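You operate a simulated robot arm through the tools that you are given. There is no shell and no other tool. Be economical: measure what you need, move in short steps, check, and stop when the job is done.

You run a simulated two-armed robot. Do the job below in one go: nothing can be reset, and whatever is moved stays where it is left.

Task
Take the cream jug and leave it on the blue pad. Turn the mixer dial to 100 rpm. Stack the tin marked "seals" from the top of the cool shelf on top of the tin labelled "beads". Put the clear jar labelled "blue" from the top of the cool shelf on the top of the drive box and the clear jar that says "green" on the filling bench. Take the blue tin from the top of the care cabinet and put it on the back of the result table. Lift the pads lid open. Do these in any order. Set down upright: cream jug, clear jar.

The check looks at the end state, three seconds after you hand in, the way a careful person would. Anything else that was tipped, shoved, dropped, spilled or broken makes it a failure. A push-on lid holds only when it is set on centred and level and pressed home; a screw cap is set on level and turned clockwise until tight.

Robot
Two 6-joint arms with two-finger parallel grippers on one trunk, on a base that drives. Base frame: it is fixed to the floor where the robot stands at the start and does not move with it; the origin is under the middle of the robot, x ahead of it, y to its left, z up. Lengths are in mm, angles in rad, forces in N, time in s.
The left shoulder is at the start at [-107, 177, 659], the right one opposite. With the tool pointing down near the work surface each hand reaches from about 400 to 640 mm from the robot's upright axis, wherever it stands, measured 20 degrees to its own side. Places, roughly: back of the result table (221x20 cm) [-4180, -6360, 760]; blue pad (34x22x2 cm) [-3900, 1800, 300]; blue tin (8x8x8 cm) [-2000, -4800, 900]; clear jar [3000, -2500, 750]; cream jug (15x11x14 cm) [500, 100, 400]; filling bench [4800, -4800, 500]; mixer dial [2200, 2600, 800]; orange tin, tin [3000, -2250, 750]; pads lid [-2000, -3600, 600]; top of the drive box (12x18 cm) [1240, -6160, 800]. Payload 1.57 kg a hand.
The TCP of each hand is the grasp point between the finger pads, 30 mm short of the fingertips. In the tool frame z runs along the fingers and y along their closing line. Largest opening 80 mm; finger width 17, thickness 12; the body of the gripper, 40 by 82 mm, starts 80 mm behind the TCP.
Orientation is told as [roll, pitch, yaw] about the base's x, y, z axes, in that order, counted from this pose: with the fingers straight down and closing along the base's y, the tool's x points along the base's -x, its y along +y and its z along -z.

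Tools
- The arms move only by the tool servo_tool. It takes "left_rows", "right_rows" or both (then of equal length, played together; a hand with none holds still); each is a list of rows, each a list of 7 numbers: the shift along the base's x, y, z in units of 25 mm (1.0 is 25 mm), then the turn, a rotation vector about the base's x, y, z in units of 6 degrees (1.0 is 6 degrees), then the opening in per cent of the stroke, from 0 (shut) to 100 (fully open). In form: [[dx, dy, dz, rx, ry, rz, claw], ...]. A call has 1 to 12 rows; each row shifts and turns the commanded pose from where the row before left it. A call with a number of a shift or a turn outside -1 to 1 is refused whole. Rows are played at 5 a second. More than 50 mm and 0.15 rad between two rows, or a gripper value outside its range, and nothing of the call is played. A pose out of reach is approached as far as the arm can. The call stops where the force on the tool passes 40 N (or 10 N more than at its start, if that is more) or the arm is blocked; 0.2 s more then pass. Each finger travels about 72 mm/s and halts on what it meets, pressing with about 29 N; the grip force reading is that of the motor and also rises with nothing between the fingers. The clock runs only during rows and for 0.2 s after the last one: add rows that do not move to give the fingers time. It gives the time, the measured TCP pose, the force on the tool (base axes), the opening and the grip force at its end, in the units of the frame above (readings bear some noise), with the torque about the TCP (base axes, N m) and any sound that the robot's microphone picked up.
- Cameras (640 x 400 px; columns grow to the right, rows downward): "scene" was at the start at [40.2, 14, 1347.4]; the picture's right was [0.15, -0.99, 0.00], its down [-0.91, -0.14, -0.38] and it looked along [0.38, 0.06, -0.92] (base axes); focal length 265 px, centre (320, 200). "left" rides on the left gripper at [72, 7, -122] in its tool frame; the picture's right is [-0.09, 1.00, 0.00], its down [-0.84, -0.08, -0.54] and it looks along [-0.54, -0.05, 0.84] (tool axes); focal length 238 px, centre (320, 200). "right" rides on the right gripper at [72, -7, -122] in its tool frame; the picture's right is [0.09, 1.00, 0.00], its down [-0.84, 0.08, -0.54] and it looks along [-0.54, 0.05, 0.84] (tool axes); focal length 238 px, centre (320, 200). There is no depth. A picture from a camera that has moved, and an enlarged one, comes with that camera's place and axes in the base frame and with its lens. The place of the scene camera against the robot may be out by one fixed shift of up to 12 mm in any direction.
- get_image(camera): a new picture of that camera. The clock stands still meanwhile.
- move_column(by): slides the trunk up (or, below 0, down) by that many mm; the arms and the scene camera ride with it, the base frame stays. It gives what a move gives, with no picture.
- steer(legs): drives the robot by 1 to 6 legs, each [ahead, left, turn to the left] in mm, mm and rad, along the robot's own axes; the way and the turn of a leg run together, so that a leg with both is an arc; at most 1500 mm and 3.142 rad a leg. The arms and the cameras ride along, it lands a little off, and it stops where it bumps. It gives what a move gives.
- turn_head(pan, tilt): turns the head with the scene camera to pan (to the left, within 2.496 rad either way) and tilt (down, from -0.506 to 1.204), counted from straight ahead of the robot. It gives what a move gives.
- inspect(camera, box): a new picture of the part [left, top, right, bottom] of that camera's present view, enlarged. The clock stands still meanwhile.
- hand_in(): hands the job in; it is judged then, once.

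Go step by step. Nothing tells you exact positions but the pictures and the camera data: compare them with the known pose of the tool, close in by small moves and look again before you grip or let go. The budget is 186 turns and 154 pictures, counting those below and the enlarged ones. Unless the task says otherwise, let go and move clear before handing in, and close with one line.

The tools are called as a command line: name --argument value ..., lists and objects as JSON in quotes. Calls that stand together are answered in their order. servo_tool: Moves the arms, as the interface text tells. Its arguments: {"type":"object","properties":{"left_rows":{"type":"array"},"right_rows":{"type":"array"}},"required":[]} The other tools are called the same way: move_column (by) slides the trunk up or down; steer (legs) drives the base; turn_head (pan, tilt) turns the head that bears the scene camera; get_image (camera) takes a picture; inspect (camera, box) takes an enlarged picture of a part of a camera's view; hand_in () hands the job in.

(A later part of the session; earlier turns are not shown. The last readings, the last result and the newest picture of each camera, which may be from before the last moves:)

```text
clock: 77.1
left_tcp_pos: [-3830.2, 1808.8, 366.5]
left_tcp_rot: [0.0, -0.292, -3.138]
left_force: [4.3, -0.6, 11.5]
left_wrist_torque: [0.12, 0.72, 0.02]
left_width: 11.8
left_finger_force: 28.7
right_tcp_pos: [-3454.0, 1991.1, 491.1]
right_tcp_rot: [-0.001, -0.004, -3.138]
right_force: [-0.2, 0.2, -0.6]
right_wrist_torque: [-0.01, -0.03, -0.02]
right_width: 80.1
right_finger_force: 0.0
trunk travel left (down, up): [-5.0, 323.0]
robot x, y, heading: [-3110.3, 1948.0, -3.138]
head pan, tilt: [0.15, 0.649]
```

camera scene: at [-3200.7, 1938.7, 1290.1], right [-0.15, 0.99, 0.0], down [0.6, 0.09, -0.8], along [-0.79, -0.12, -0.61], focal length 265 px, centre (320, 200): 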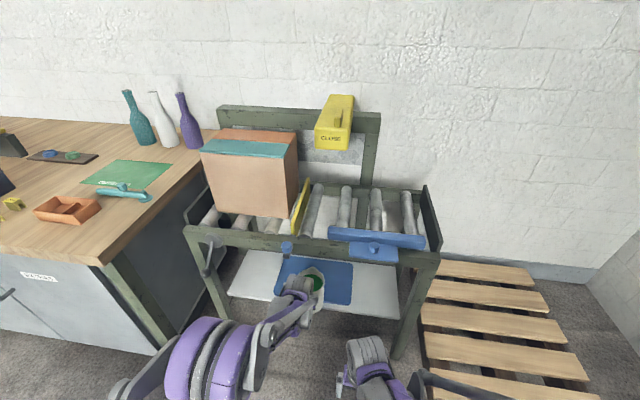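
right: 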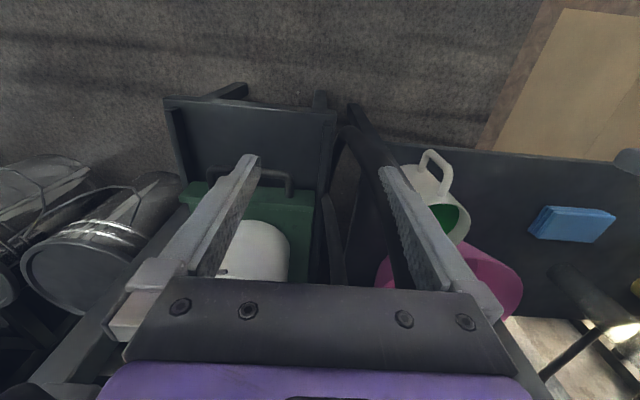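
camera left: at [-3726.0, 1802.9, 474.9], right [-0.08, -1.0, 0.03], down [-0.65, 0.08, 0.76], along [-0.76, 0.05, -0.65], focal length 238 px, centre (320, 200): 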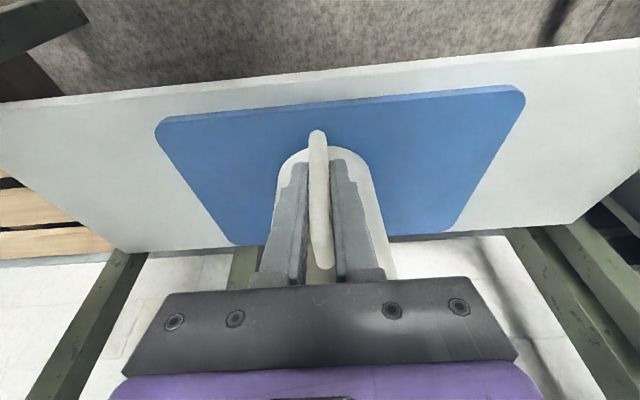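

Contact made. Relieve the press, open, and back out.

servo_tool --left_rows '[[0, 0, 0.06, 0, 0, 0, 0], [0, 0, 0, 0, 0, 0, 20], [0, 0, 0, 0, 0, 0, 40], [0, 0, 0, 0, 0, 0, 60], [0, 0, 0, 0, 0, 0, 60]]'

servo_tool --left_rows '[[0.6, 0, 0, 0, 0, 0, 60], [0.8, 0, 0, 0, 0, 0, 60], [0.8, 0, 0, 0, 0, 0, 60], [0.8, 0, 0.3, 0, 0, 0, 60], [0.8, 0, 0.3, 0, 0, 0, 60]]'

get_image --camera "left"

```text
clock: 78.3
left_tcp_pos: [-3828.6, 1809.3, 365.5]
left_tcp_rot: [0.0, -0.29, -3.139]
left_force: [0.1, 0.3, 0.3]
left_wrist_torque: [0.01, 0.0, -0.03]
left_width: 47.9
left_finger_force: 0.0
right_tcp_pos: [-3455.4, 1991.1, 489.6]
right_tcp_rot: [0.0, -0.002, -3.139]
right_force: [-0.7, 0.0, -0.4]
right_wrist_torque: [-0.01, 0.0, -0.01]
right_width: 79.9
right_finger_force: 0.1
trunk travel left (down, up): [-5.0, 323.0]
robot x, y, heading: [-3108.3, 1949.7, -3.137]
head pan, tilt: [0.15, 0.649]
```

```text
clock: 79.5
left_tcp_pos: [-3734.2, 1810.5, 381.6]
left_tcp_rot: [-0.001, -0.291, -3.139]
left_force: [0.1, -1.0, 0.4]
left_wrist_torque: [-0.01, 0.01, -0.02]
left_width: 48.0
left_finger_force: 0.0
right_tcp_pos: [-3455.0, 1990.6, 489.6]
right_tcp_rot: [0.0, 0.001, -3.138]
right_force: [-1.0, 0.1, 1.1]
right_wrist_torque: [0.04, 0.0, 0.03]
right_width: 80.0
right_finger_force: 0.0
trunk travel left (down, up): [-5.0, 323.0]
robot x, y, heading: [-3112.0, 1942.8, -3.137]
head pan, tilt: [0.15, 0.649]
```

```text
120 pictures are left
camera left: at [-3630.0, 1803.2, 477.0], right [-0.09, -1.0, 0.03], down [-0.65, 0.08, 0.76], along [-0.76, 0.05, -0.65], focal length 238 px, centre (320, 200)
```

left: 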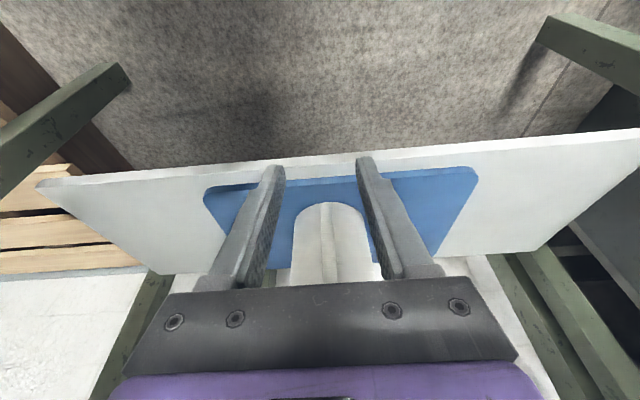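

The jug stands upright on the pad. I'll tuck the arm, back up, and turn toward −y to head to the pads lid.

servo_tool --left_rows '[[1, 0, 0.5, 0, 0, 0, 60], [1, 0, 0.5, 0, 0, 0, 60], [1, 0, 0.5, 0, 0.5, 0, 60], [1, 0, 0.5, 0, 0.5, 0, 60], [1, 0, 0.5, 0, 0.5, 0, 60], [1, 0, 0.5, 0, 0.5, 0, 60]]'

steer --legs '[[-180, 0, 0], [0, 0, 1.57]]'

turn_head --pan 0 --tilt 0.5

get_image --camera "scene"

```text
clock: 80.9
left_tcp_pos: [-3584.8, 1810.0, 456.6]
left_tcp_rot: [0.0, -0.5, -3.138]
left_force: [0.1, 0.6, 0.2]
left_wrist_torque: [0.01, -0.02, -0.01]
left_width: 48.1
left_finger_force: 0.0
right_tcp_pos: [-3453.9, 1991.7, 489.8]
right_tcp_rot: [-0.001, 0.0, -3.138]
right_force: [0.3, 1.0, 0.0]
right_wrist_torque: [0.01, -0.01, 0.0]
right_width: 80.0
right_finger_force: 0.1
trunk travel left (down, up): [-5.0, 323.0]
robot x, y, heading: [-3108.1, 1948.5, -3.137]
head pan, tilt: [0.15, 0.649]
```

```text
clock: 86.2
left_tcp_pos: [-2786.1, 1471.4, 456.4]
left_tcp_rot: [0.0, -0.5, -1.559]
left_force: [0.8, 0.0, 0.1]
left_wrist_torque: [-0.01, 0.0, 0.0]
left_width: 47.9
left_finger_force: 0.0
right_tcp_pos: [-2968.4, 1599.1, 488.8]
right_tcp_rot: [-0.001, 0.001, -1.559]
right_force: [-0.2, -0.3, 0.0]
right_wrist_torque: [0.03, 0.01, 0.01]
right_width: 80.0
right_finger_force: 0.0
trunk travel left (down, up): [-5.0, 323.0]
robot x, y, heading: [-2931.8, 1947.5, -1.559]
head pan, tilt: [0.15, 0.649]
```

```text
clock: 87.0
left_tcp_pos: [-2786.7, 1471.6, 456.7]
left_tcp_rot: [-0.001, -0.5, -1.558]
left_force: [-0.2, -0.6, -0.2]
left_wrist_torque: [-0.03, 0.0, 0.0]
left_width: 48.3
left_finger_force: 0.0
right_tcp_pos: [-2968.6, 1599.4, 488.7]
right_tcp_rot: [0.001, 0.0, -1.558]
right_force: [-0.1, -0.5, 0.4]
right_wrist_torque: [0.0, 0.01, 0.02]
right_width: 80.2
right_finger_force: 0.1
trunk travel left (down, up): [-5.0, 323.0]
robot x, y, heading: [-2926.3, 1946.4, -1.554]
head pan, tilt: [0.0, 0.499]
```

```text
119 pictures are left
camera scene: at [-2923.8, 1852.5, 1303.5], right [-1.0, -0.01, 0.0], down [-0.01, 0.48, -0.88], along [0.01, -0.88, -0.48], focal length 265 px, centre (320, 200)
```

scene: 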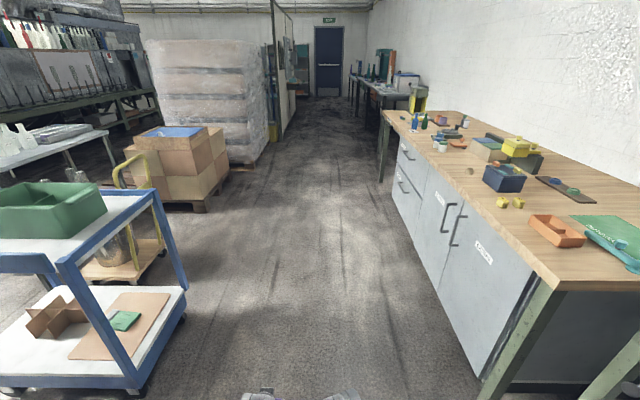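

The aisle ahead is clear at x≈−2930. Drive down it and look.

steer --legs '[[1500, 0, -0.012], [1500, 0, 0], [1000, 0, 0]]'

turn_head --pan 0.4 --tilt 0.4

get_image --camera "scene"

```text
clock: 106.1
left_tcp_pos: [-2758.8, -2513.1, 455.3]
left_tcp_rot: [0.001, -0.501, -1.553]
left_force: [0.9, 0.4, -0.3]
left_wrist_torque: [-0.01, 0.01, 0.02]
left_width: 47.9
left_finger_force: 0.1
right_tcp_pos: [-2941.8, -2385.9, 489.2]
right_tcp_rot: [0.0, 0.001, -1.553]
right_force: [0.2, 0.3, 0.0]
right_wrist_torque: [0.01, -0.01, 0.01]
right_width: 80.1
right_finger_force: 0.1
trunk travel left (down, up): [-5.0, 323.0]
robot x, y, heading: [-2900.6, -2036.2, -1.55]
head pan, tilt: [0.0, 0.499]
```

```text
clock: 107.0
left_tcp_pos: [-2758.9, -2513.5, 455.4]
left_tcp_rot: [0.0, -0.499, -1.553]
left_force: [0.9, 0.1, 0.1]
left_wrist_torque: [0.0, 0.0, 0.01]
left_width: 47.9
left_finger_force: 0.1
right_tcp_pos: [-2942.3, -2385.6, 490.5]
right_tcp_rot: [0.001, 0.001, -1.555]
right_force: [0.2, 1.1, 0.1]
right_wrist_torque: [0.02, -0.02, 0.0]
right_width: 80.2
right_finger_force: 0.0
trunk travel left (down, up): [-5.0, 323.0]
robot x, y, heading: [-2901.4, -2034.8, -1.556]
head pan, tilt: [0.4, 0.4]
```

```text
118 pictures are left
camera scene: at [-2862.1, -2126.4, 1312.7], right [-0.91, -0.4, 0.0], down [-0.16, 0.36, -0.92], along [0.37, -0.84, -0.39], focal length 265 px, centre (320, 200)
```

scene: 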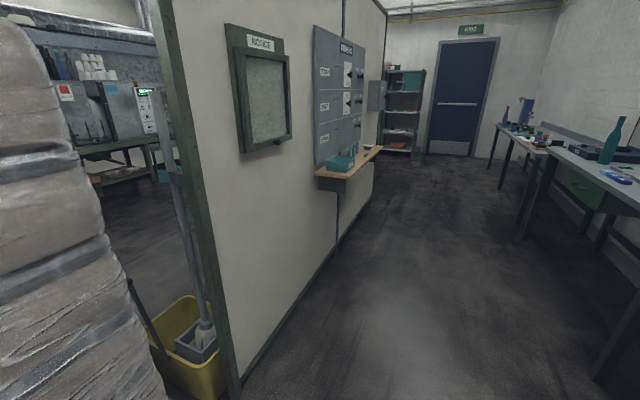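

A partition stands at x≈−2180 and the cabinet is on its far side. I'll drive around its far end.

steer --legs '[[1500, 0, -0.015], [1500, 0, 0], [1300, 0, 0], [0, 0, 1.57]]'

move_column --by 95

turn_head --pan 0.5 --tilt 0.4

get_image --camera "scene"

turn_head --pan -2.0 --tilt 0.5

get_image --camera "scene"

```text
clock: 131.4
left_tcp_pos: [-2415.9, -6201.5, 455.6]
left_tcp_rot: [0.0, -0.499, 0.016]
left_force: [-0.2, -0.5, 0.0]
left_wrist_torque: [0.01, -0.01, 0.0]
left_width: 48.2
left_finger_force: 0.1
right_tcp_pos: [-2544.9, -6383.5, 489.7]
right_tcp_rot: [-0.002, -0.002, 0.017]
right_force: [0.4, 0.6, 0.1]
right_wrist_torque: [0.03, 0.0, 0.0]
right_width: 79.8
right_finger_force: 0.2
trunk travel left (down, up): [-5.0, 323.0]
robot x, y, heading: [-2891.3, -6344.3, 0.019]
head pan, tilt: [0.4, 0.4]
```

```text
clock: 132.7
left_tcp_pos: [-2417.1, -6201.7, 550.3]
left_tcp_rot: [0.0, -0.499, 0.015]
left_force: [-0.5, -0.8, -0.4]
left_wrist_torque: [-0.02, -0.01, 0.02]
left_width: 48.3
left_finger_force: 0.0
right_tcp_pos: [-2544.7, -6383.6, 584.3]
right_tcp_rot: [0.0, -0.001, 0.015]
right_force: [0.0, 0.1, -0.8]
right_wrist_torque: [0.04, 0.02, 0.0]
right_width: 80.0
right_finger_force: 0.1
trunk travel left (down, up): [-100.0, 228.0]
robot x, y, heading: [-2893.2, -6345.7, 0.014]
head pan, tilt: [0.4, 0.4]
```

```text
clock: 133.4
left_tcp_pos: [-2417.2, -6200.4, 549.8]
left_tcp_rot: [0.0, -0.499, 0.017]
left_force: [-0.2, 0.3, -0.2]
left_wrist_torque: [-0.02, 0.01, 0.01]
left_width: 48.0
left_finger_force: 0.0
right_tcp_pos: [-2545.3, -6383.8, 583.8]
right_tcp_rot: [-0.001, -0.001, 0.018]
right_force: [0.0, -0.4, 0.3]
right_wrist_torque: [-0.03, -0.01, -0.01]
right_width: 79.9
right_finger_force: 0.1
trunk travel left (down, up): [-100.0, 228.0]
robot x, y, heading: [-2892.6, -6343.8, 0.019]
head pan, tilt: [0.499, 0.4]
```

```text
117 pictures are left
camera scene: at [-2828.9, -6293.0, 1409.0], right [0.49, -0.87, 0.0], down [-0.34, -0.19, -0.92], along [0.8, 0.45, -0.39], focal length 265 px, centre (320, 200)
```

scene: 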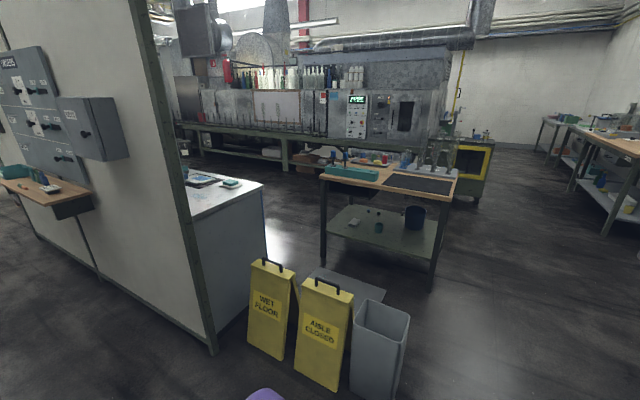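

```text
clock: 135.7
left_tcp_pos: [-2417.5, -6200.8, 551.1]
left_tcp_rot: [-0.001, -0.499, 0.015]
left_force: [0.2, 0.6, -0.3]
left_wrist_torque: [-0.01, 0.0, 0.0]
left_width: 48.0
left_finger_force: 0.1
right_tcp_pos: [-2544.8, -6384.5, 585.7]
right_tcp_rot: [0.0, 0.001, 0.016]
right_force: [-0.4, -0.1, -0.1]
right_wrist_torque: [0.02, -0.02, -0.02]
right_width: 80.0
right_finger_force: 0.1
trunk travel left (down, up): [-100.0, 228.0]
robot x, y, heading: [-2888.7, -6344.3, 0.014]
head pan, tilt: [-2.0, 0.499]
```

```text
116 pictures are left
camera scene: at [-2946.1, -6421.8, 1399.9], right [-0.92, 0.4, 0.0], down [0.19, 0.44, -0.88], along [-0.35, -0.8, -0.48], focal length 265 px, centre (320, 200)
```

scene: 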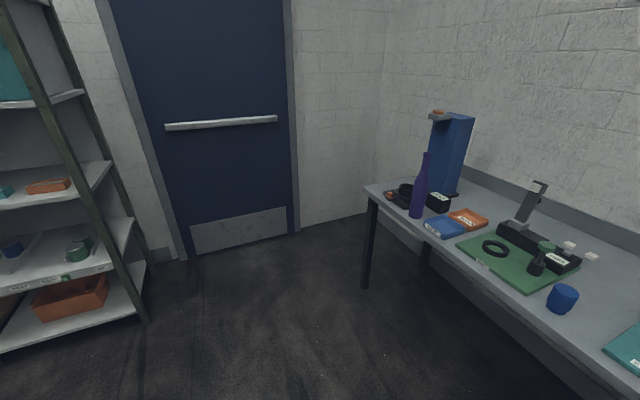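

I need a clearer view of the passage on the far side before driving.

steer --legs '[[0, -150, 0]]'

turn_head --pan 0.15 --tilt 0.45

get_image --camera "scene"

```text
clock: 137.6
left_tcp_pos: [-2413.6, -6351.0, 549.1]
left_tcp_rot: [-0.001, -0.5, 0.013]
left_force: [0.1, 0.6, -0.2]
left_wrist_torque: [-0.04, 0.01, 0.03]
left_width: 48.1
left_finger_force: 0.1
right_tcp_pos: [-2542.8, -6534.2, 584.5]
right_tcp_rot: [-0.001, 0.0, 0.016]
right_force: [-0.5, 0.2, 0.3]
right_wrist_torque: [-0.02, -0.02, 0.0]
right_width: 80.0
right_finger_force: 0.1
trunk travel left (down, up): [-100.0, 228.0]
robot x, y, heading: [-2890.0, -6494.8, 0.017]
head pan, tilt: [-2.0, 0.499]
```

```text
clock: 139.7
left_tcp_pos: [-2414.6, -6350.9, 551.3]
left_tcp_rot: [0.0, -0.5, 0.015]
left_force: [-0.4, -1.2, -0.3]
left_wrist_torque: [0.03, 0.05, 0.02]
left_width: 48.3
left_finger_force: 0.2
right_tcp_pos: [-2542.5, -6534.2, 585.4]
right_tcp_rot: [0.001, -0.002, 0.014]
right_force: [1.1, 0.4, -0.6]
right_wrist_torque: [-0.01, -0.01, -0.01]
right_width: 79.9
right_finger_force: 0.1
trunk travel left (down, up): [-100.0, 228.0]
robot x, y, heading: [-2892.6, -6491.2, 0.01]
head pan, tilt: [0.15, 0.45]
```

```text
115 pictures are left
camera scene: at [-2816.7, -6473.5, 1404.3], right [0.16, -0.99, 0.0], down [-0.43, -0.07, -0.9], along [0.89, 0.15, -0.44], focal length 265 px, centre (320, 200)
```

scene: 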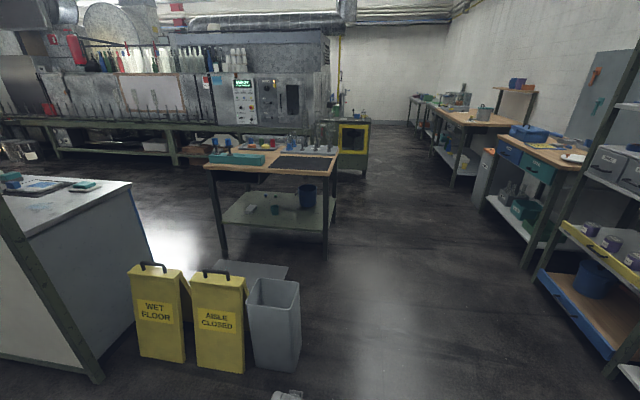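

There's a clear corridor right of the bin, and a lane between the centre table and the machine. I'll drive through at y≈−6760 and up the lane.

steer --legs '[[0, -270, -0.015], [1500, 0, 0], [1450, 0, 0], [0, 0, 1.57]]'

turn_head --pan 0.3 --tilt 0.5

get_image --camera "scene"

```text
clock: 160.4
left_tcp_pos: [-49.7, -6272.8, 551.7]
left_tcp_rot: [0.0, -0.499, 1.569]
left_force: [0.0, 0.4, 1.0]
left_wrist_torque: [0.03, -0.01, -0.04]
left_width: 48.1
left_finger_force: 0.1
right_tcp_pos: [130.2, -6403.8, 585.0]
right_tcp_rot: [0.0, 0.001, 1.567]
right_force: [0.0, 0.7, 0.5]
right_wrist_torque: [-0.02, 0.01, 0.02]
right_width: 79.9
right_finger_force: 0.1
trunk travel left (down, up): [-100.0, 228.0]
robot x, y, heading: [84.8, -6756.4, 1.569]
head pan, tilt: [0.15, 0.45]
```

```text
clock: 161.1
left_tcp_pos: [-49.7, -6273.7, 551.9]
left_tcp_rot: [0.0, -0.499, 1.57]
left_force: [-0.3, 0.3, 0.3]
left_wrist_torque: [0.01, 0.0, -0.04]
left_width: 47.8
left_finger_force: 0.1
right_tcp_pos: [130.5, -6404.6, 584.7]
right_tcp_rot: [0.0, -0.001, 1.568]
right_force: [-0.6, 0.8, 0.0]
right_wrist_torque: [0.01, -0.01, 0.01]
right_width: 79.8
right_finger_force: 0.1
trunk travel left (down, up): [-100.0, 228.0]
robot x, y, heading: [83.5, -6753.4, 1.571]
head pan, tilt: [0.3, 0.499]
```

```text
114 pictures are left
camera scene: at [60.7, -6678.9, 1399.9], right [0.96, 0.29, 0.0], down [0.14, -0.46, -0.88], along [-0.26, 0.84, -0.48], focal length 265 px, centre (320, 200)
```

scene: 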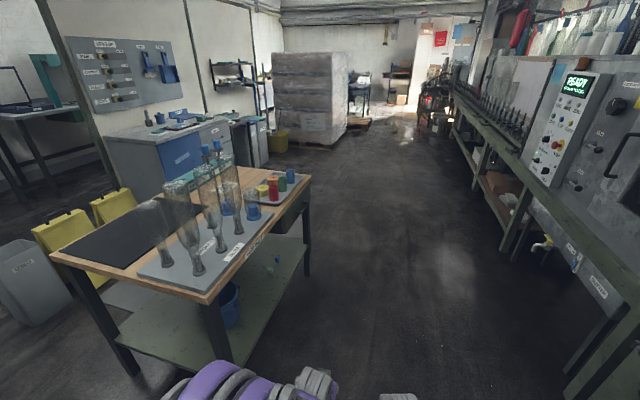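

Lane clear; the care cabinet (blue door) is ahead left. Drive up to y≈−4250, turn to face it and look.

steer --legs '[[1300, 0, 0], [1200, 0, 0], [0, 0, 1.57], [400, 0, 0]]'

turn_head --pan 0 --tilt 0.4

get_image --camera "scene"

```text
clock: 179.2
left_tcp_pos: [-789.9, -4381.0, 551.0]
left_tcp_rot: [0.001, -0.5, -3.14]
left_force: [-0.4, 0.5, -0.6]
left_wrist_torque: [0.01, -0.01, 0.01]
left_width: 48.0
left_finger_force: 0.1
right_tcp_pos: [-658.9, -4200.9, 585.1]
right_tcp_rot: [0.001, 0.0, -3.14]
right_force: [-0.1, 0.0, 0.1]
right_wrist_torque: [-0.01, -0.02, 0.02]
right_width: 79.9
right_finger_force: 0.1
trunk travel left (down, up): [-100.0, 228.0]
robot x, y, heading: [-309.6, -4243.2, -3.142]
head pan, tilt: [0.3, 0.499]
```

```text
clock: 180.0
left_tcp_pos: [-788.5, -4381.5, 551.4]
left_tcp_rot: [0.0, -0.5, -3.142]
left_force: [0.1, -0.9, 0.5]
left_wrist_torque: [-0.05, 0.0, -0.01]
left_width: 47.8
left_finger_force: 0.0
right_tcp_pos: [-659.3, -4201.2, 584.9]
right_tcp_rot: [0.001, -0.001, -3.14]
right_force: [0.3, 0.1, 1.2]
right_wrist_torque: [0.0, -0.02, -0.02]
right_width: 80.2
right_finger_force: 0.1
trunk travel left (down, up): [-100.0, 228.0]
robot x, y, heading: [-310.2, -4243.8, -3.14]
head pan, tilt: [0.0, 0.4]
```

```text
113 pictures are left
camera scene: at [-381.0, -4239.5, 1409.0], right [0.0, 1.0, 0.0], down [0.39, 0.0, -0.92], along [-0.92, 0.0, -0.39], focal length 265 px, centre (320, 200)
```

scene: 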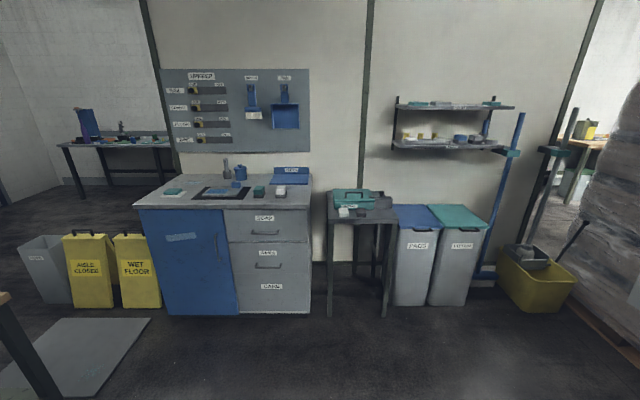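

I see the cabinet and two lidded bins. Read the labels.

inspect --camera "scene" --box '[370, 180, 530, 310]'

inspect --camera "scene" --box '[130, 140, 330, 240]'

```text
3.08 times, centred on (450, 245) of scene
camera zoom: at [-381.0, -4239.5, 1409.0], right [0.0, 1.0, 0.0], down [0.39, 0.0, -0.92], along [-0.92, 0.0, -0.39], focal length 816 px, centre (-80, 62)
```

zoom: 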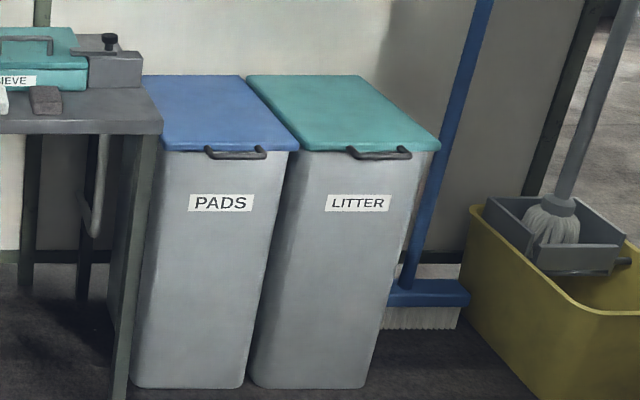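

```text
3.20 times, centred on (230, 190) of scene
camera zoom: at [-381.0, -4239.5, 1409.0], right [0.0, 1.0, 0.0], down [0.39, 0.0, -0.92], along [-0.92, 0.0, -0.39], focal length 849 px, centre (608, 232)
```

zoom: 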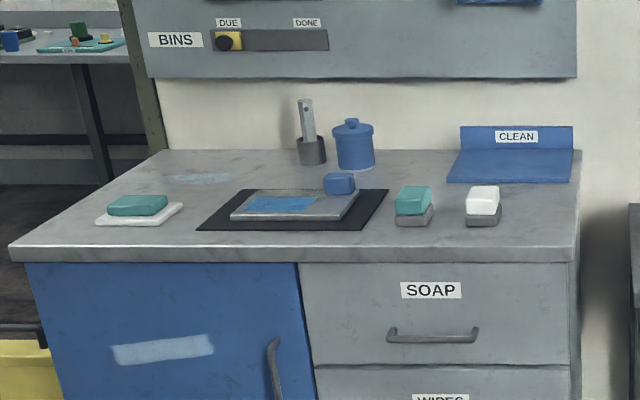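

The PADS bin has a blue lid with a front handle, hinged at the back by the wall. I'll raise the trunk and the idle left hand, level the right hand forward, and drive in front of the bin.

steer --legs '[[300, -543, 0]]'

move_column --by 150

servo_tool --left_rows '[[0, 0, 0.6, 0, 0, 0, 48], [0, 0, 0.6, 0, 0, 0, 48], [0, 0, 0.6, 0, 0, 0, 48], [0, 0, 0.6, 0, 0, 0, 48], [0, 0, 0.6, 0, 0, 0, 48], [0, 0, 0.6, 0, 0, 0, 48], [0, 0, 0.6, 0, 0, 0, 48], [0, 0, 0.6, 0, 0, 0, 48], [0, 0, 0.6, 0, 0, 0, 48], [0, 0, 0.6, 0, 0, 0, 48], [0, 0, 0, 0, 0, 0, 48], [0, 0, 0, 0, 0, 0, 48]]' --right_rows '[[-0.5, 0.2, 0, 0, 0.9, 0, 20], [-0.5, 0.2, 0, 0, 0.9, 0, 20], [-0.5, 0.2, 0, 0, 0.9, 0, 20], [-0.5, 0.2, 0, 0, 0.9, 0, 20], [-0.5, 0.2, 0, 0, 0.9, 0, 20], [-0.5, 0.2, 0, 0, 0.9, 0, 20], [-0.5, 0.2, 0, 0, 0.9, 0, 20], [-0.5, 0.2, 0, 0, 0.9, 0, 20], [-0.5, 0.2, 0, 0, 0.9, 0, 20], [-0.5, 0.2, 0, 0, 0.9, 0, 20], [-0.5, 0.2, 0, 0, 0.9, 0, 20], [-0.5, 0.2, 0, 0, 0.9, 0, 20]]'

turn_head --pan -0.1 --tilt 0.6

get_image --camera "scene"

```text
clock: 185.3
left_tcp_pos: [-1086.8, -3835.5, 549.8]
left_tcp_rot: [0.0, -0.5, 3.14]
left_force: [0.0, -0.6, 0.0]
left_wrist_torque: [-0.01, -0.01, 0.0]
left_width: 47.9
left_finger_force: 0.1
right_tcp_pos: [-955.7, -3654.7, 586.0]
right_tcp_rot: [0.001, 0.0, 3.14]
right_force: [0.1, 0.1, 0.1]
right_wrist_torque: [0.01, -0.02, 0.0]
right_width: 80.0
right_finger_force: 0.0
trunk travel left (down, up): [-100.0, 228.0]
robot x, y, heading: [-609.0, -3702.1, 3.137]
head pan, tilt: [0.0, 0.4]
```

```text
clock: 187.0
left_tcp_pos: [-1086.3, -3835.2, 701.2]
left_tcp_rot: [-0.001, -0.499, 3.141]
left_force: [0.2, 0.5, 0.3]
left_wrist_torque: [-0.01, 0.07, 0.02]
left_width: 48.2
left_finger_force: 0.0
right_tcp_pos: [-955.9, -3655.4, 736.0]
right_tcp_rot: [-0.001, 0.0, 3.14]
right_force: [0.4, 0.0, -0.6]
right_wrist_torque: [-0.02, 0.03, 0.03]
right_width: 80.2
right_finger_force: 0.1
trunk travel left (down, up): [-250.0, 78.0]
robot x, y, heading: [-609.0, -3703.0, 3.141]
head pan, tilt: [0.0, 0.4]
```

```text
clock: 189.6
left_tcp_pos: [-1087.6, -3835.2, 850.6]
left_tcp_rot: [-0.002, -0.498, 3.139]
left_force: [0.8, -0.1, 0.6]
left_wrist_torque: [-0.01, 0.0, -0.05]
left_width: 38.3
left_finger_force: 0.0
right_tcp_pos: [-1127.6, -3598.1, 754.4]
right_tcp_rot: [0.004, -1.131, 3.136]
right_force: [-0.2, -0.3, 0.1]
right_wrist_torque: [-0.03, 0.01, 0.0]
right_width: 16.0
right_finger_force: 0.1
right hand out of reach, approached as far as the arm can: row 10, 11, 12
trunk travel left (down, up): [-250.0, 78.0]
robot x, y, heading: [-608.5, -3698.6, 3.14]
head pan, tilt: [0.0, 0.4]
```

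```text
clock: 190.4
left_tcp_pos: [-1087.8, -3835.1, 850.5]
left_tcp_rot: [0.0, -0.499, 3.141]
left_force: [0.5, -0.5, 0.7]
left_wrist_torque: [-0.04, 0.0, 0.0]
left_width: 38.2
left_finger_force: 0.0
right_tcp_pos: [-1127.6, -3599.9, 754.7]
right_tcp_rot: [0.002, -1.129, 3.138]
right_force: [-0.4, -0.5, 0.6]
right_wrist_torque: [-0.01, 0.01, 0.0]
right_width: 16.0
right_finger_force: 0.0
trunk travel left (down, up): [-250.0, 78.0]
robot x, y, heading: [-609.7, -3705.9, 3.139]
head pan, tilt: [-0.099, 0.6]
```

```text
110 pictures are left
camera scene: at [-653.6, -3686.2, 1542.2], right [0.1, 0.99, 0.0], down [0.56, -0.06, -0.83], along [-0.82, 0.08, -0.56], focal length 265 px, centre (320, 200)
```

scene: 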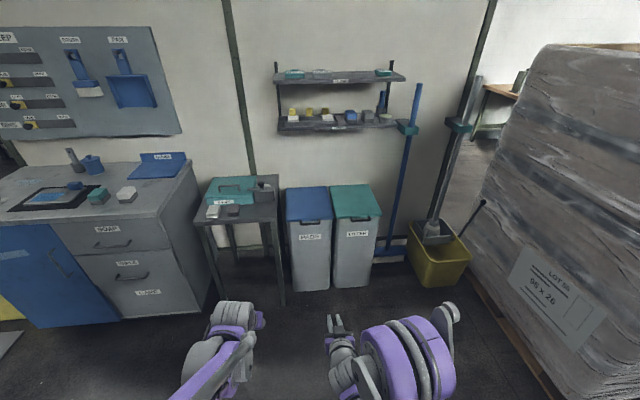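

Hand tilt of about 65° will do. Drive in 640 mm and look with the right hand's camera.

steer --legs '[[640, 0, 0]]'

get_image --camera "right"

turn_head --pan -0.15 --tilt 0.9

get_image --camera "scene"

```text
clock: 193.9
left_tcp_pos: [-1728.0, -3836.3, 849.2]
left_tcp_rot: [0.001, -0.498, -3.143]
left_force: [-0.4, 0.0, -0.5]
left_wrist_torque: [0.02, 0.02, 0.03]
left_width: 38.2
left_finger_force: 0.1
right_tcp_pos: [-1769.8, -3598.7, 754.3]
right_tcp_rot: [0.003, -1.129, 3.141]
right_force: [0.4, 0.9, 0.3]
right_wrist_torque: [0.02, -0.01, -0.01]
right_width: 16.2
right_finger_force: 0.2
trunk travel left (down, up): [-250.0, 78.0]
robot x, y, heading: [-1248.7, -3698.6, -3.144]
head pan, tilt: [-0.099, 0.6]
```

```text
109 pictures are left
camera right: at [-1628.2, -3592.1, 740.9], right [0.04, -1.0, -0.08], down [0.13, -0.08, 0.99], along [-0.99, -0.05, 0.13], focal length 238 px, centre (320, 200)
```

right: 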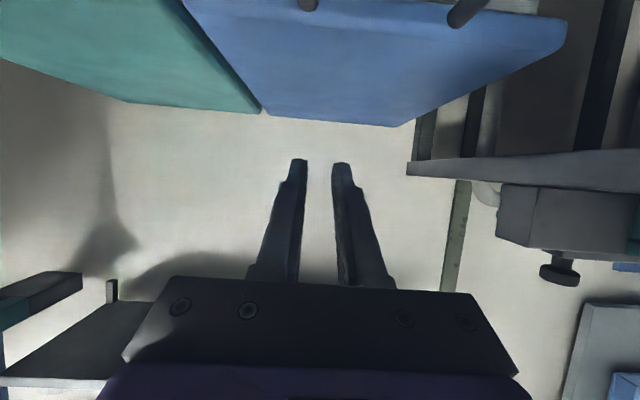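

```text
clock: 194.8
left_tcp_pos: [-1727.4, -3836.4, 850.0]
left_tcp_rot: [-0.001, -0.501, -3.14]
left_force: [-0.1, 0.5, 0.0]
left_wrist_torque: [-0.04, 0.01, 0.02]
left_width: 38.6
left_finger_force: 0.1
right_tcp_pos: [-1768.7, -3600.8, 754.7]
right_tcp_rot: [0.001, -1.129, 3.14]
right_force: [0.5, -0.7, 0.2]
right_wrist_torque: [0.0, 0.01, -0.01]
right_width: 15.9
right_finger_force: 0.1
trunk travel left (down, up): [-250.0, 78.0]
robot x, y, heading: [-1250.8, -3699.3, -3.136]
head pan, tilt: [-0.15, 0.901]
```

```text
108 pictures are left
camera scene: at [-1280.8, -3683.4, 1517.4], right [0.15, 0.99, 0.0], down [0.77, -0.12, -0.62], along [-0.61, 0.09, -0.78], focal length 265 px, centre (320, 200)
```

scene: 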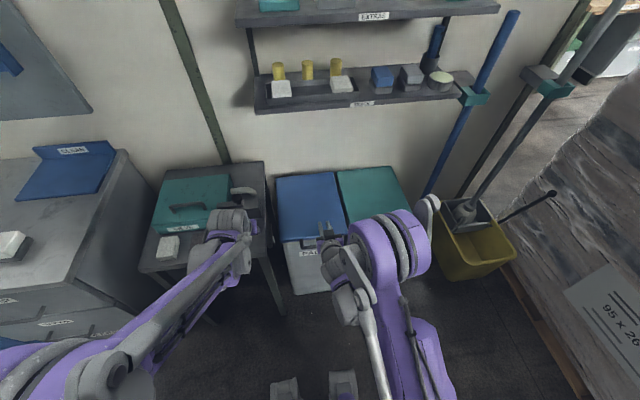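

I need to see the handle edge-on. Back off 80 mm and lower the right hand, shifted to the handle's centre (y≈−3640).

steer --legs '[[-80, 0, 0]]'

servo_tool --right_rows '[[0, -0.3, -0.9, 0, 0, 0, 10], [0, -0.3, -0.9, 0, 0, 0, 10], [0, -0.3, -0.9, 0, 0, 0, 10], [0, -0.3, -0.9, 0, 0, 0, 10], [0, -0.4, -0.9, 0, 0, 0, 10], [0, 0, -0.7, 0, 0, 0, 10]]'

get_image --camera "right"

```text
clock: 195.8
left_tcp_pos: [-1647.5, -3835.2, 850.6]
left_tcp_rot: [-0.001, -0.501, -3.141]
left_force: [0.5, 0.1, 0.0]
left_wrist_torque: [-0.02, -0.01, 0.0]
left_width: 38.6
left_finger_force: 0.2
right_tcp_pos: [-1689.7, -3598.8, 755.6]
right_tcp_rot: [0.001, -1.133, 3.139]
right_force: [0.9, -1.3, 0.6]
right_wrist_torque: [-0.01, 0.01, -0.01]
right_width: 16.0
right_finger_force: 0.0
trunk travel left (down, up): [-250.0, 78.0]
robot x, y, heading: [-1170.3, -3699.8, -3.143]
head pan, tilt: [-0.15, 0.901]
```

```text
clock: 197.2
left_tcp_pos: [-1648.0, -3835.1, 851.1]
left_tcp_rot: [0.0, -0.501, 3.141]
left_force: [-0.5, 0.1, -0.8]
left_wrist_torque: [0.03, -0.02, -0.01]
left_width: 38.4
left_finger_force: 0.0
right_tcp_pos: [-1733.8, -3649.7, 654.9]
right_tcp_rot: [-0.001, -1.133, -3.136]
right_force: [16.1, 0.2, 8.0]
right_wrist_torque: [0.01, -0.14, -0.1]
right_width: 8.1
right_finger_force: 0.1
right hand out of reach, approached as far as the arm can: row 1, 2, 3, 4, 5, 6
trunk travel left (down, up): [-250.0, 78.0]
robot x, y, heading: [-1167.5, -3697.0, 3.14]
head pan, tilt: [-0.15, 0.901]
stopped in row 6 (right hand): the force on the tool passed its limit at 43 N (the readings are from after the stop); the commanded pose is now the measured one
```

```text
107 pictures are left
camera right: at [-1593.2, -3641.4, 640.8], right [0.04, -1.0, -0.08], down [0.14, -0.08, 0.99], along [-0.99, -0.05, 0.13], focal length 238 px, centre (320, 200)
```

right: 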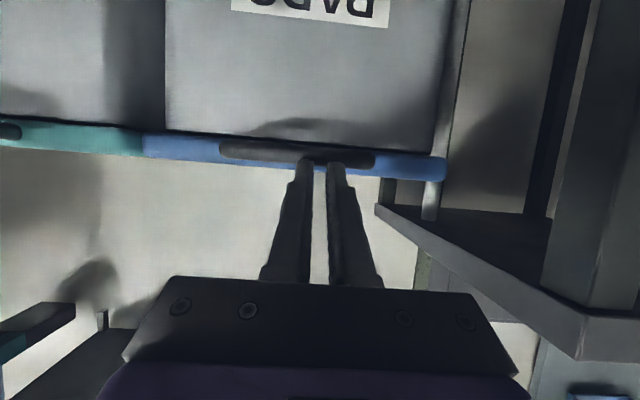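

The tips just touched the handle (bar z≈621–640, y≈−3634). I'll back off 120 mm so the hand can be level, lower it and pitch it horizontal.

steer --legs '[[-120, 0, 0]]'

servo_tool --right_rows '[[-0.3, 0.1, 0, 0, 0.7, 0, 0], [-0.3, 0.1, 0, 0, 0.7, 0, 0], [-0.3, 0.1, -0.5, 0, 0.7, 0, 0], [-0.3, 0.1, -0.5, 0, 0.7, 0, 0], [-0.3, 0.1, -0.5, 0, 0.7, 0, 0], [0, 0, -0.5, 0, 0.7, 0, 0], [0, 0, -0.3, 0, 0, 0, 0]]'

get_image --camera "right"

```text
clock: 198.5
left_tcp_pos: [-1529.0, -3836.3, 850.9]
left_tcp_rot: [0.0, -0.501, -3.139]
left_force: [0.0, 0.0, -0.5]
left_wrist_torque: [0.01, -0.01, -0.02]
left_width: 38.2
left_finger_force: 0.0
right_tcp_pos: [-1616.4, -3650.6, 654.5]
right_tcp_rot: [-0.002, -1.132, -3.135]
right_force: [0.1, -0.2, 0.5]
right_wrist_torque: [-0.02, -0.02, 0.0]
right_width: 8.0
right_finger_force: 0.1
trunk travel left (down, up): [-250.0, 78.0]
robot x, y, heading: [-1050.9, -3701.0, -3.136]
head pan, tilt: [-0.15, 0.901]
```

```text
clock: 200.1
left_tcp_pos: [-1528.5, -3836.2, 851.2]
left_tcp_rot: [0.001, -0.499, -3.14]
left_force: [0.1, -0.8, 0.4]
left_wrist_torque: [0.0, 0.01, -0.02]
left_width: 38.6
left_finger_force: 0.1
right_tcp_pos: [-1661.2, -3636.4, 618.3]
right_tcp_rot: [-1.446, -1.57, -1.693]
right_force: [0.5, -0.3, 0.1]
right_wrist_torque: [-0.02, 0.03, 0.01]
right_width: 0.0
right_finger_force: 21.4
right hand out of reach, approached as far as the arm can: row 1, 3, 6, 7
trunk travel left (down, up): [-250.0, 78.0]
robot x, y, heading: [-1052.3, -3699.0, -3.14]
head pan, tilt: [-0.15, 0.901]
```

```text
106 pictures are left
camera right: at [-1540.8, -3630.8, 546.2], right [0.0, -1.0, -0.09], down [0.54, -0.08, 0.84], along [-0.84, -0.05, 0.54], focal length 238 px, centre (320, 200)
```

right: 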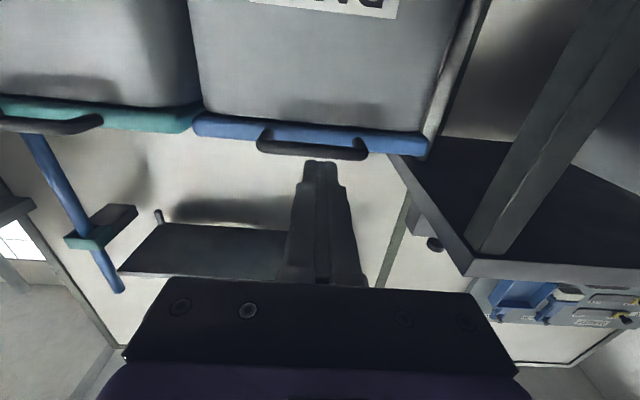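

The hand is horizontal; the bar is just above tip height. I'll lower the trunk 25 mm and drive the tips under the bar.

move_column --by -26

steer --legs '[[90, 0, 0]]'

get_image --camera "right"

```text
clock: 200.8
left_tcp_pos: [-1529.2, -3835.7, 823.3]
left_tcp_rot: [-0.001, -0.5, -3.14]
left_force: [-0.7, -0.1, 0.0]
left_wrist_torque: [-0.01, -0.01, -0.01]
left_width: 38.4
left_finger_force: 0.1
right_tcp_pos: [-1661.9, -3638.3, 592.1]
right_tcp_rot: [-1.783, -1.567, -1.352]
right_force: [0.2, 0.0, -0.1]
right_wrist_torque: [0.0, -0.02, 0.02]
right_width: 0.0
right_finger_force: 21.5
trunk travel left (down, up): [-224.0, 104.0]
robot x, y, heading: [-1050.6, -3699.9, -3.14]
head pan, tilt: [-0.15, 0.901]
```

```text
clock: 201.9
left_tcp_pos: [-1618.6, -3836.5, 823.6]
left_tcp_rot: [0.001, -0.497, -3.138]
left_force: [-0.4, 0.1, -0.1]
left_wrist_torque: [0.02, -0.01, 0.02]
left_width: 38.3
left_finger_force: 0.1
right_tcp_pos: [-1751.2, -3639.3, 591.8]
right_tcp_rot: [-1.595, -1.568, -1.544]
right_force: [1.1, -0.1, -0.6]
right_wrist_torque: [-0.02, 0.02, 0.01]
right_width: 0.0
right_finger_force: 20.7
trunk travel left (down, up): [-224.0, 104.0]
robot x, y, heading: [-1136.9, -3702.0, -3.139]
head pan, tilt: [-0.15, 0.901]
```

```text
105 pictures are left
camera right: at [-1629.7, -3631.5, 520.0], right [0.0, -1.0, -0.09], down [0.54, -0.08, 0.84], along [-0.84, -0.06, 0.54], focal length 238 px, centre (320, 200)
```

right: 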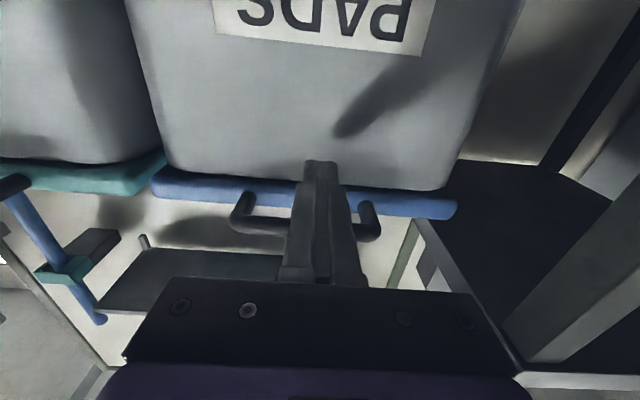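

Fingers are under the bar. Lift with the trunk.

move_column --by 90

get_image --camera "right"

get_image --camera "scene"

```text
clock: 202.8
left_tcp_pos: [-1622.3, -3837.4, 899.8]
left_tcp_rot: [-0.002, -0.512, -3.14]
left_force: [-0.6, 0.7, 0.4]
left_wrist_torque: [-0.03, 0.03, 0.0]
left_width: 38.5
left_finger_force: 0.1
right_tcp_pos: [-1774.4, -3639.2, 688.9]
right_tcp_rot: [-3.079, -1.536, -0.055]
right_force: [2.6, -0.1, 0.5]
right_wrist_torque: [0.01, 0.03, -0.04]
right_width: 0.0
right_finger_force: 21.2
trunk travel left (down, up): [-291.0, 36.0]
robot x, y, heading: [-1142.9, -3697.7, -3.139]
head pan, tilt: [-0.15, 0.901]
stopped: the force on the tool passed its limit at 96 N (the readings are from after the stop); the commanded pose is now the measured one
```

```text
104 pictures are left
camera right: at [-1655.5, -3631.7, 612.7], right [0.0, -1.0, -0.09], down [0.57, -0.08, 0.82], along [-0.82, -0.05, 0.57], focal length 238 px, centre (320, 200)
```

right: 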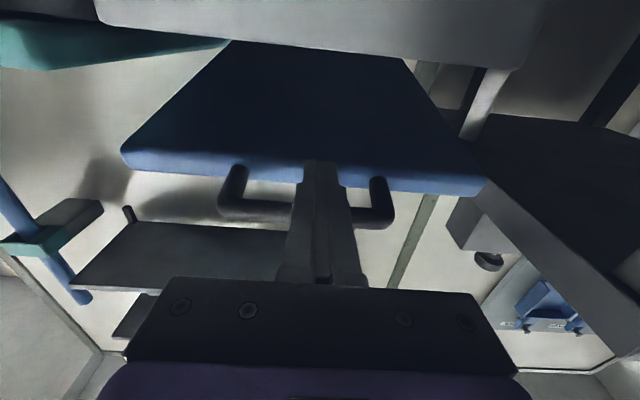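

```text
103 pictures are left
camera scene: at [-1166.9, -3683.4, 1563.7], right [0.15, 0.99, 0.0], down [0.77, -0.12, -0.62], along [-0.62, 0.09, -0.78], focal length 265 px, centre (320, 200)
```

scene: 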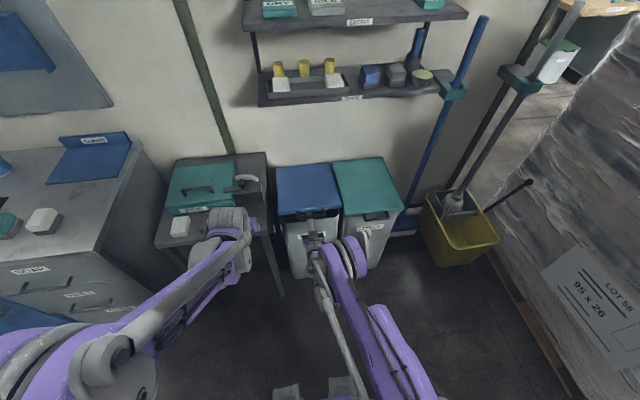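

The lid is up a little and resting lightly. Follow its arc upward and inward with the hand.

servo_tool --right_rows '[[-0.1, 0, 0.6, 0, 0, 0, 0], [-0.1, 0, 0.6, 0, 0, 0, 0], [-0.2, 0, 0.6, 0, 0, 0, 0], [-0.2, 0, 0.6, 0, 0, 0, 0], [-0.3, 0, 0.6, 0, 0, 0, 0], [-0.3, 0, 0.6, 0, 0, 0, 0], [-0.4, 0, 0.6, 0, 0, 0, 0], [-0.4, 0, 0.6, 0, 0, 0, 0], [-0.5, 0, 0.6, 0, 0, 0, 0], [-0.5, 0, 0.6, 0, 0, 0, 0], [-0.6, 0, 0.6, 0, 0, 0, 0]]'

get_image --camera "right"

get_image --camera "scene"

```text
clock: 205.1
left_tcp_pos: [-1620.7, -3836.0, 896.8]
left_tcp_rot: [0.0, -0.509, -3.139]
left_force: [0.5, -0.1, 0.1]
left_wrist_torque: [0.04, 0.01, 0.01]
left_width: 38.3
left_finger_force: 0.2
right_tcp_pos: [-1852.6, -3639.0, 843.9]
right_tcp_rot: [-3.052, -1.533, -0.088]
right_force: [11.2, -0.2, 11.0]
right_wrist_torque: [0.12, 0.29, -0.15]
right_width: 0.2
right_finger_force: 21.1
trunk travel left (down, up): [-291.0, 36.0]
robot x, y, heading: [-1139.4, -3701.9, -3.139]
head pan, tilt: [-0.15, 0.901]
stopped in row 11 (right hand): the force on the tool passed its limit at 50 N (the readings are from after the stop); the commanded pose is now the measured one
```

```text
102 pictures are left
camera right: at [-1733.4, -3632.3, 767.7], right [0.0, -1.0, -0.1], down [0.57, -0.08, 0.82], along [-0.82, -0.05, 0.57], focal length 238 px, centre (320, 200)
```

right: 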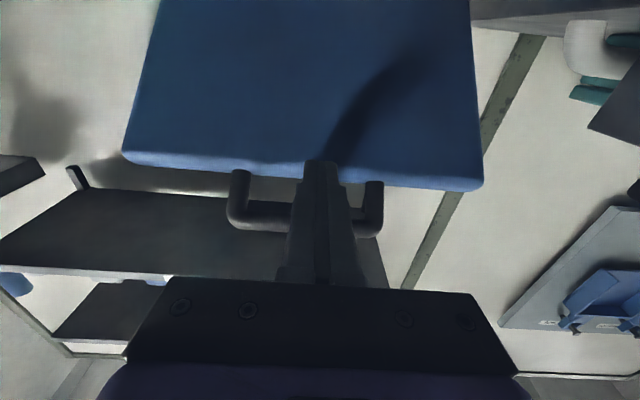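

```text
101 pictures are left
camera scene: at [-1166.6, -3683.9, 1562.9], right [0.15, 0.99, 0.0], down [0.77, -0.12, -0.62], along [-0.62, 0.09, -0.78], focal length 265 px, centre (320, 200)
```

scene: 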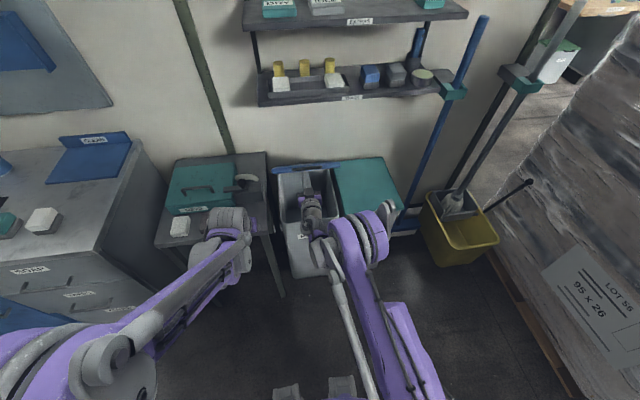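

The lid is well up, with the fingers wedged between bar and lid. I'll ease down a little and see whether the lid holds by itself.

servo_tool --right_rows '[[0.2, 0, -0.4, 0, 0, 0, 0], [0, 0, -0.6, 0, 0, 0, 0], [0, 0, -0.6, 0, 0, 0, 0], [0, 0, 0, 0, 0, 0, 0]]'

get_image --camera "right"

```text
clock: 206.1
left_tcp_pos: [-1622.4, -3836.7, 897.5]
left_tcp_rot: [0.0, -0.508, -3.14]
left_force: [0.1, -0.2, -0.3]
left_wrist_torque: [0.01, -0.01, -0.01]
left_width: 38.3
left_finger_force: 0.2
right_tcp_pos: [-1849.2, -3639.4, 802.9]
right_tcp_rot: [-3.07, -1.536, -0.068]
right_force: [0.8, 0.4, 0.7]
right_wrist_torque: [0.02, -0.01, 0.02]
right_width: 0.0
right_finger_force: 21.5
trunk travel left (down, up): [-291.0, 36.0]
robot x, y, heading: [-1139.9, -3700.3, -3.142]
head pan, tilt: [-0.15, 0.901]
```

```text
100 pictures are left
camera right: at [-1730.0, -3631.5, 725.9], right [0.0, -1.0, -0.09], down [0.57, -0.08, 0.82], along [-0.82, -0.05, 0.57], focal length 238 px, centre (320, 200)
```

right: 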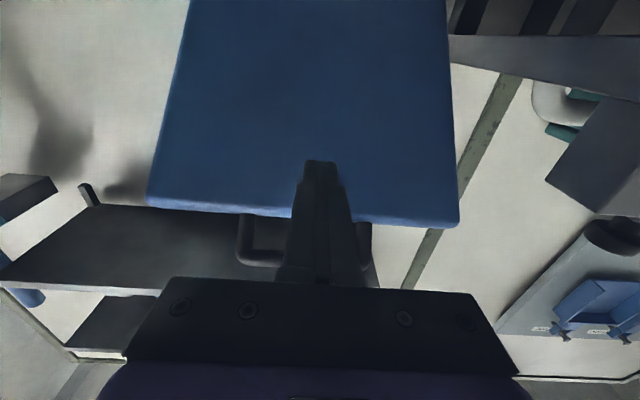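

The lid holds by friction at about 45°. I'll push its underside toward the wall by creeping forward, lifting the left hand a bit for clearance.

servo_tool --left_rows '[[0, 0, 0.8, 0, 0, 0, 48], [0, 0, 0.8, 0, 0, 0, 48], [0, 0, 0.8, 0, 0, 0, 48]]' --right_rows '[[0, 0, 0.4, 0, 0, 0, 0], [0, 0, 0.4, 0, 0, 0, 0], [0, 0, 0, 0, 0, 0, 0]]'

steer --legs '[[170, 0, 0]]'

get_image --camera "right"

get_image --camera "scene"

```text
clock: 206.9
left_tcp_pos: [-1623.3, -3836.5, 958.0]
left_tcp_rot: [0.001, -0.509, -3.14]
left_force: [0.0, 0.2, -0.1]
left_wrist_torque: [0.03, -0.03, 0.01]
left_width: 38.3
left_finger_force: 0.1
right_tcp_pos: [-1849.6, -3640.2, 822.5]
right_tcp_rot: [-3.067, -1.539, -0.072]
right_force: [0.9, 0.7, -0.2]
right_wrist_torque: [0.0, 0.0, 0.0]
right_width: 0.0
right_finger_force: 21.1
trunk travel left (down, up): [-291.0, 36.0]
robot x, y, heading: [-1142.2, -3702.3, -3.141]
head pan, tilt: [-0.15, 0.901]
```

```text
clock: 208.4
left_tcp_pos: [-1791.6, -3837.0, 956.2]
left_tcp_rot: [0.001, -0.508, -3.141]
left_force: [0.3, 0.2, -1.0]
left_wrist_torque: [-0.02, 0.02, 0.01]
left_width: 38.4
left_finger_force: 0.2
right_tcp_pos: [-2019.2, -3639.5, 823.1]
right_tcp_rot: [-3.068, -1.538, -0.072]
right_force: [-0.1, -0.6, 0.0]
right_wrist_torque: [-0.02, 0.02, 0.0]
right_width: 0.3
right_finger_force: 21.1
trunk travel left (down, up): [-291.0, 36.0]
robot x, y, heading: [-1309.2, -3697.3, -3.137]
head pan, tilt: [-0.15, 0.901]
```

```text
99 pictures are left
camera right: at [-1899.6, -3631.7, 745.7], right [0.0, -1.0, -0.09], down [0.57, -0.08, 0.82], along [-0.82, -0.05, 0.57], focal length 238 px, centre (320, 200)
```

right: 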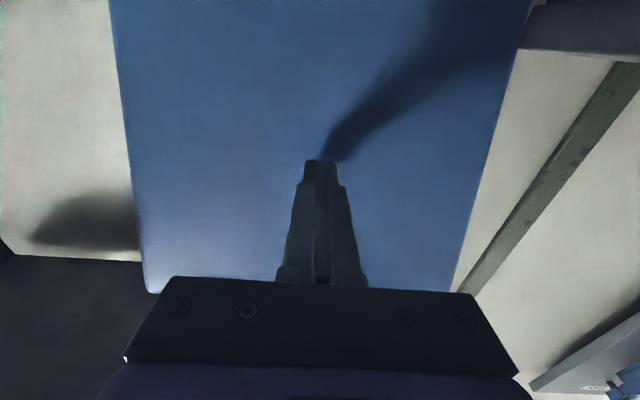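

```text
98 pictures are left
camera scene: at [-1339.1, -3683.8, 1562.6], right [0.15, 0.99, 0.0], down [0.78, -0.12, -0.62], along [-0.61, 0.09, -0.78], focal length 265 px, centre (320, 200)
```

scene: 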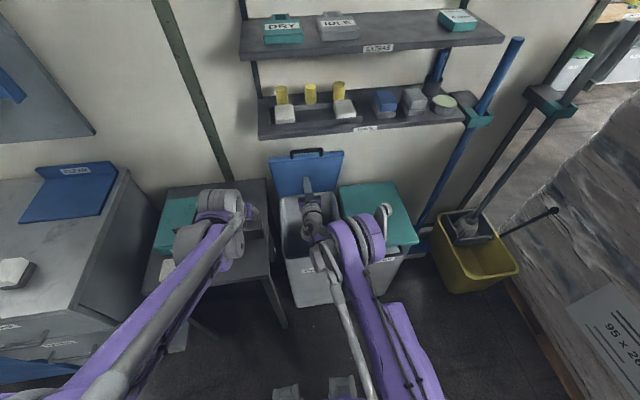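

Continue pushing another 80 mm.

steer --legs '[[80, 0, 0]]'

get_image --camera "scene"

```text
clock: 209.4
left_tcp_pos: [-1871.4, -3837.0, 956.5]
left_tcp_rot: [0.0, -0.508, -3.139]
left_force: [0.2, -0.2, 0.8]
left_wrist_torque: [0.0, -0.04, 0.0]
left_width: 38.3
left_finger_force: 0.1
right_tcp_pos: [-2097.9, -3639.4, 821.6]
right_tcp_rot: [-3.07, -1.54, -0.068]
right_force: [0.2, 0.3, -0.1]
right_wrist_torque: [0.01, 0.01, 0.0]
right_width: 0.1
right_finger_force: 21.5
trunk travel left (down, up): [-291.0, 36.0]
robot x, y, heading: [-1384.6, -3698.7, -3.142]
head pan, tilt: [-0.15, 0.901]
```

```text
97 pictures are left
camera scene: at [-1418.5, -3683.9, 1562.6], right [0.15, 0.99, 0.0], down [0.78, -0.12, -0.62], along [-0.61, 0.09, -0.78], focal length 265 px, centre (320, 200)
```

scene: 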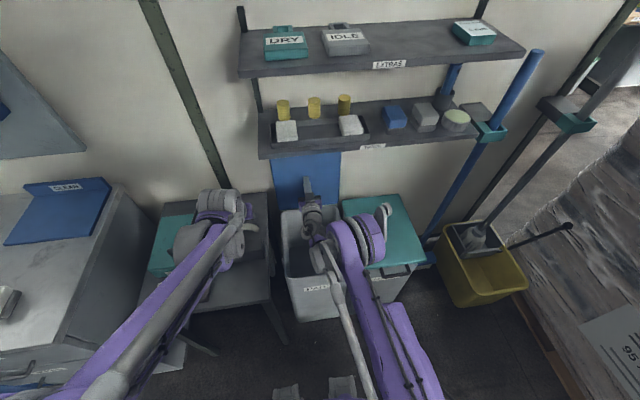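

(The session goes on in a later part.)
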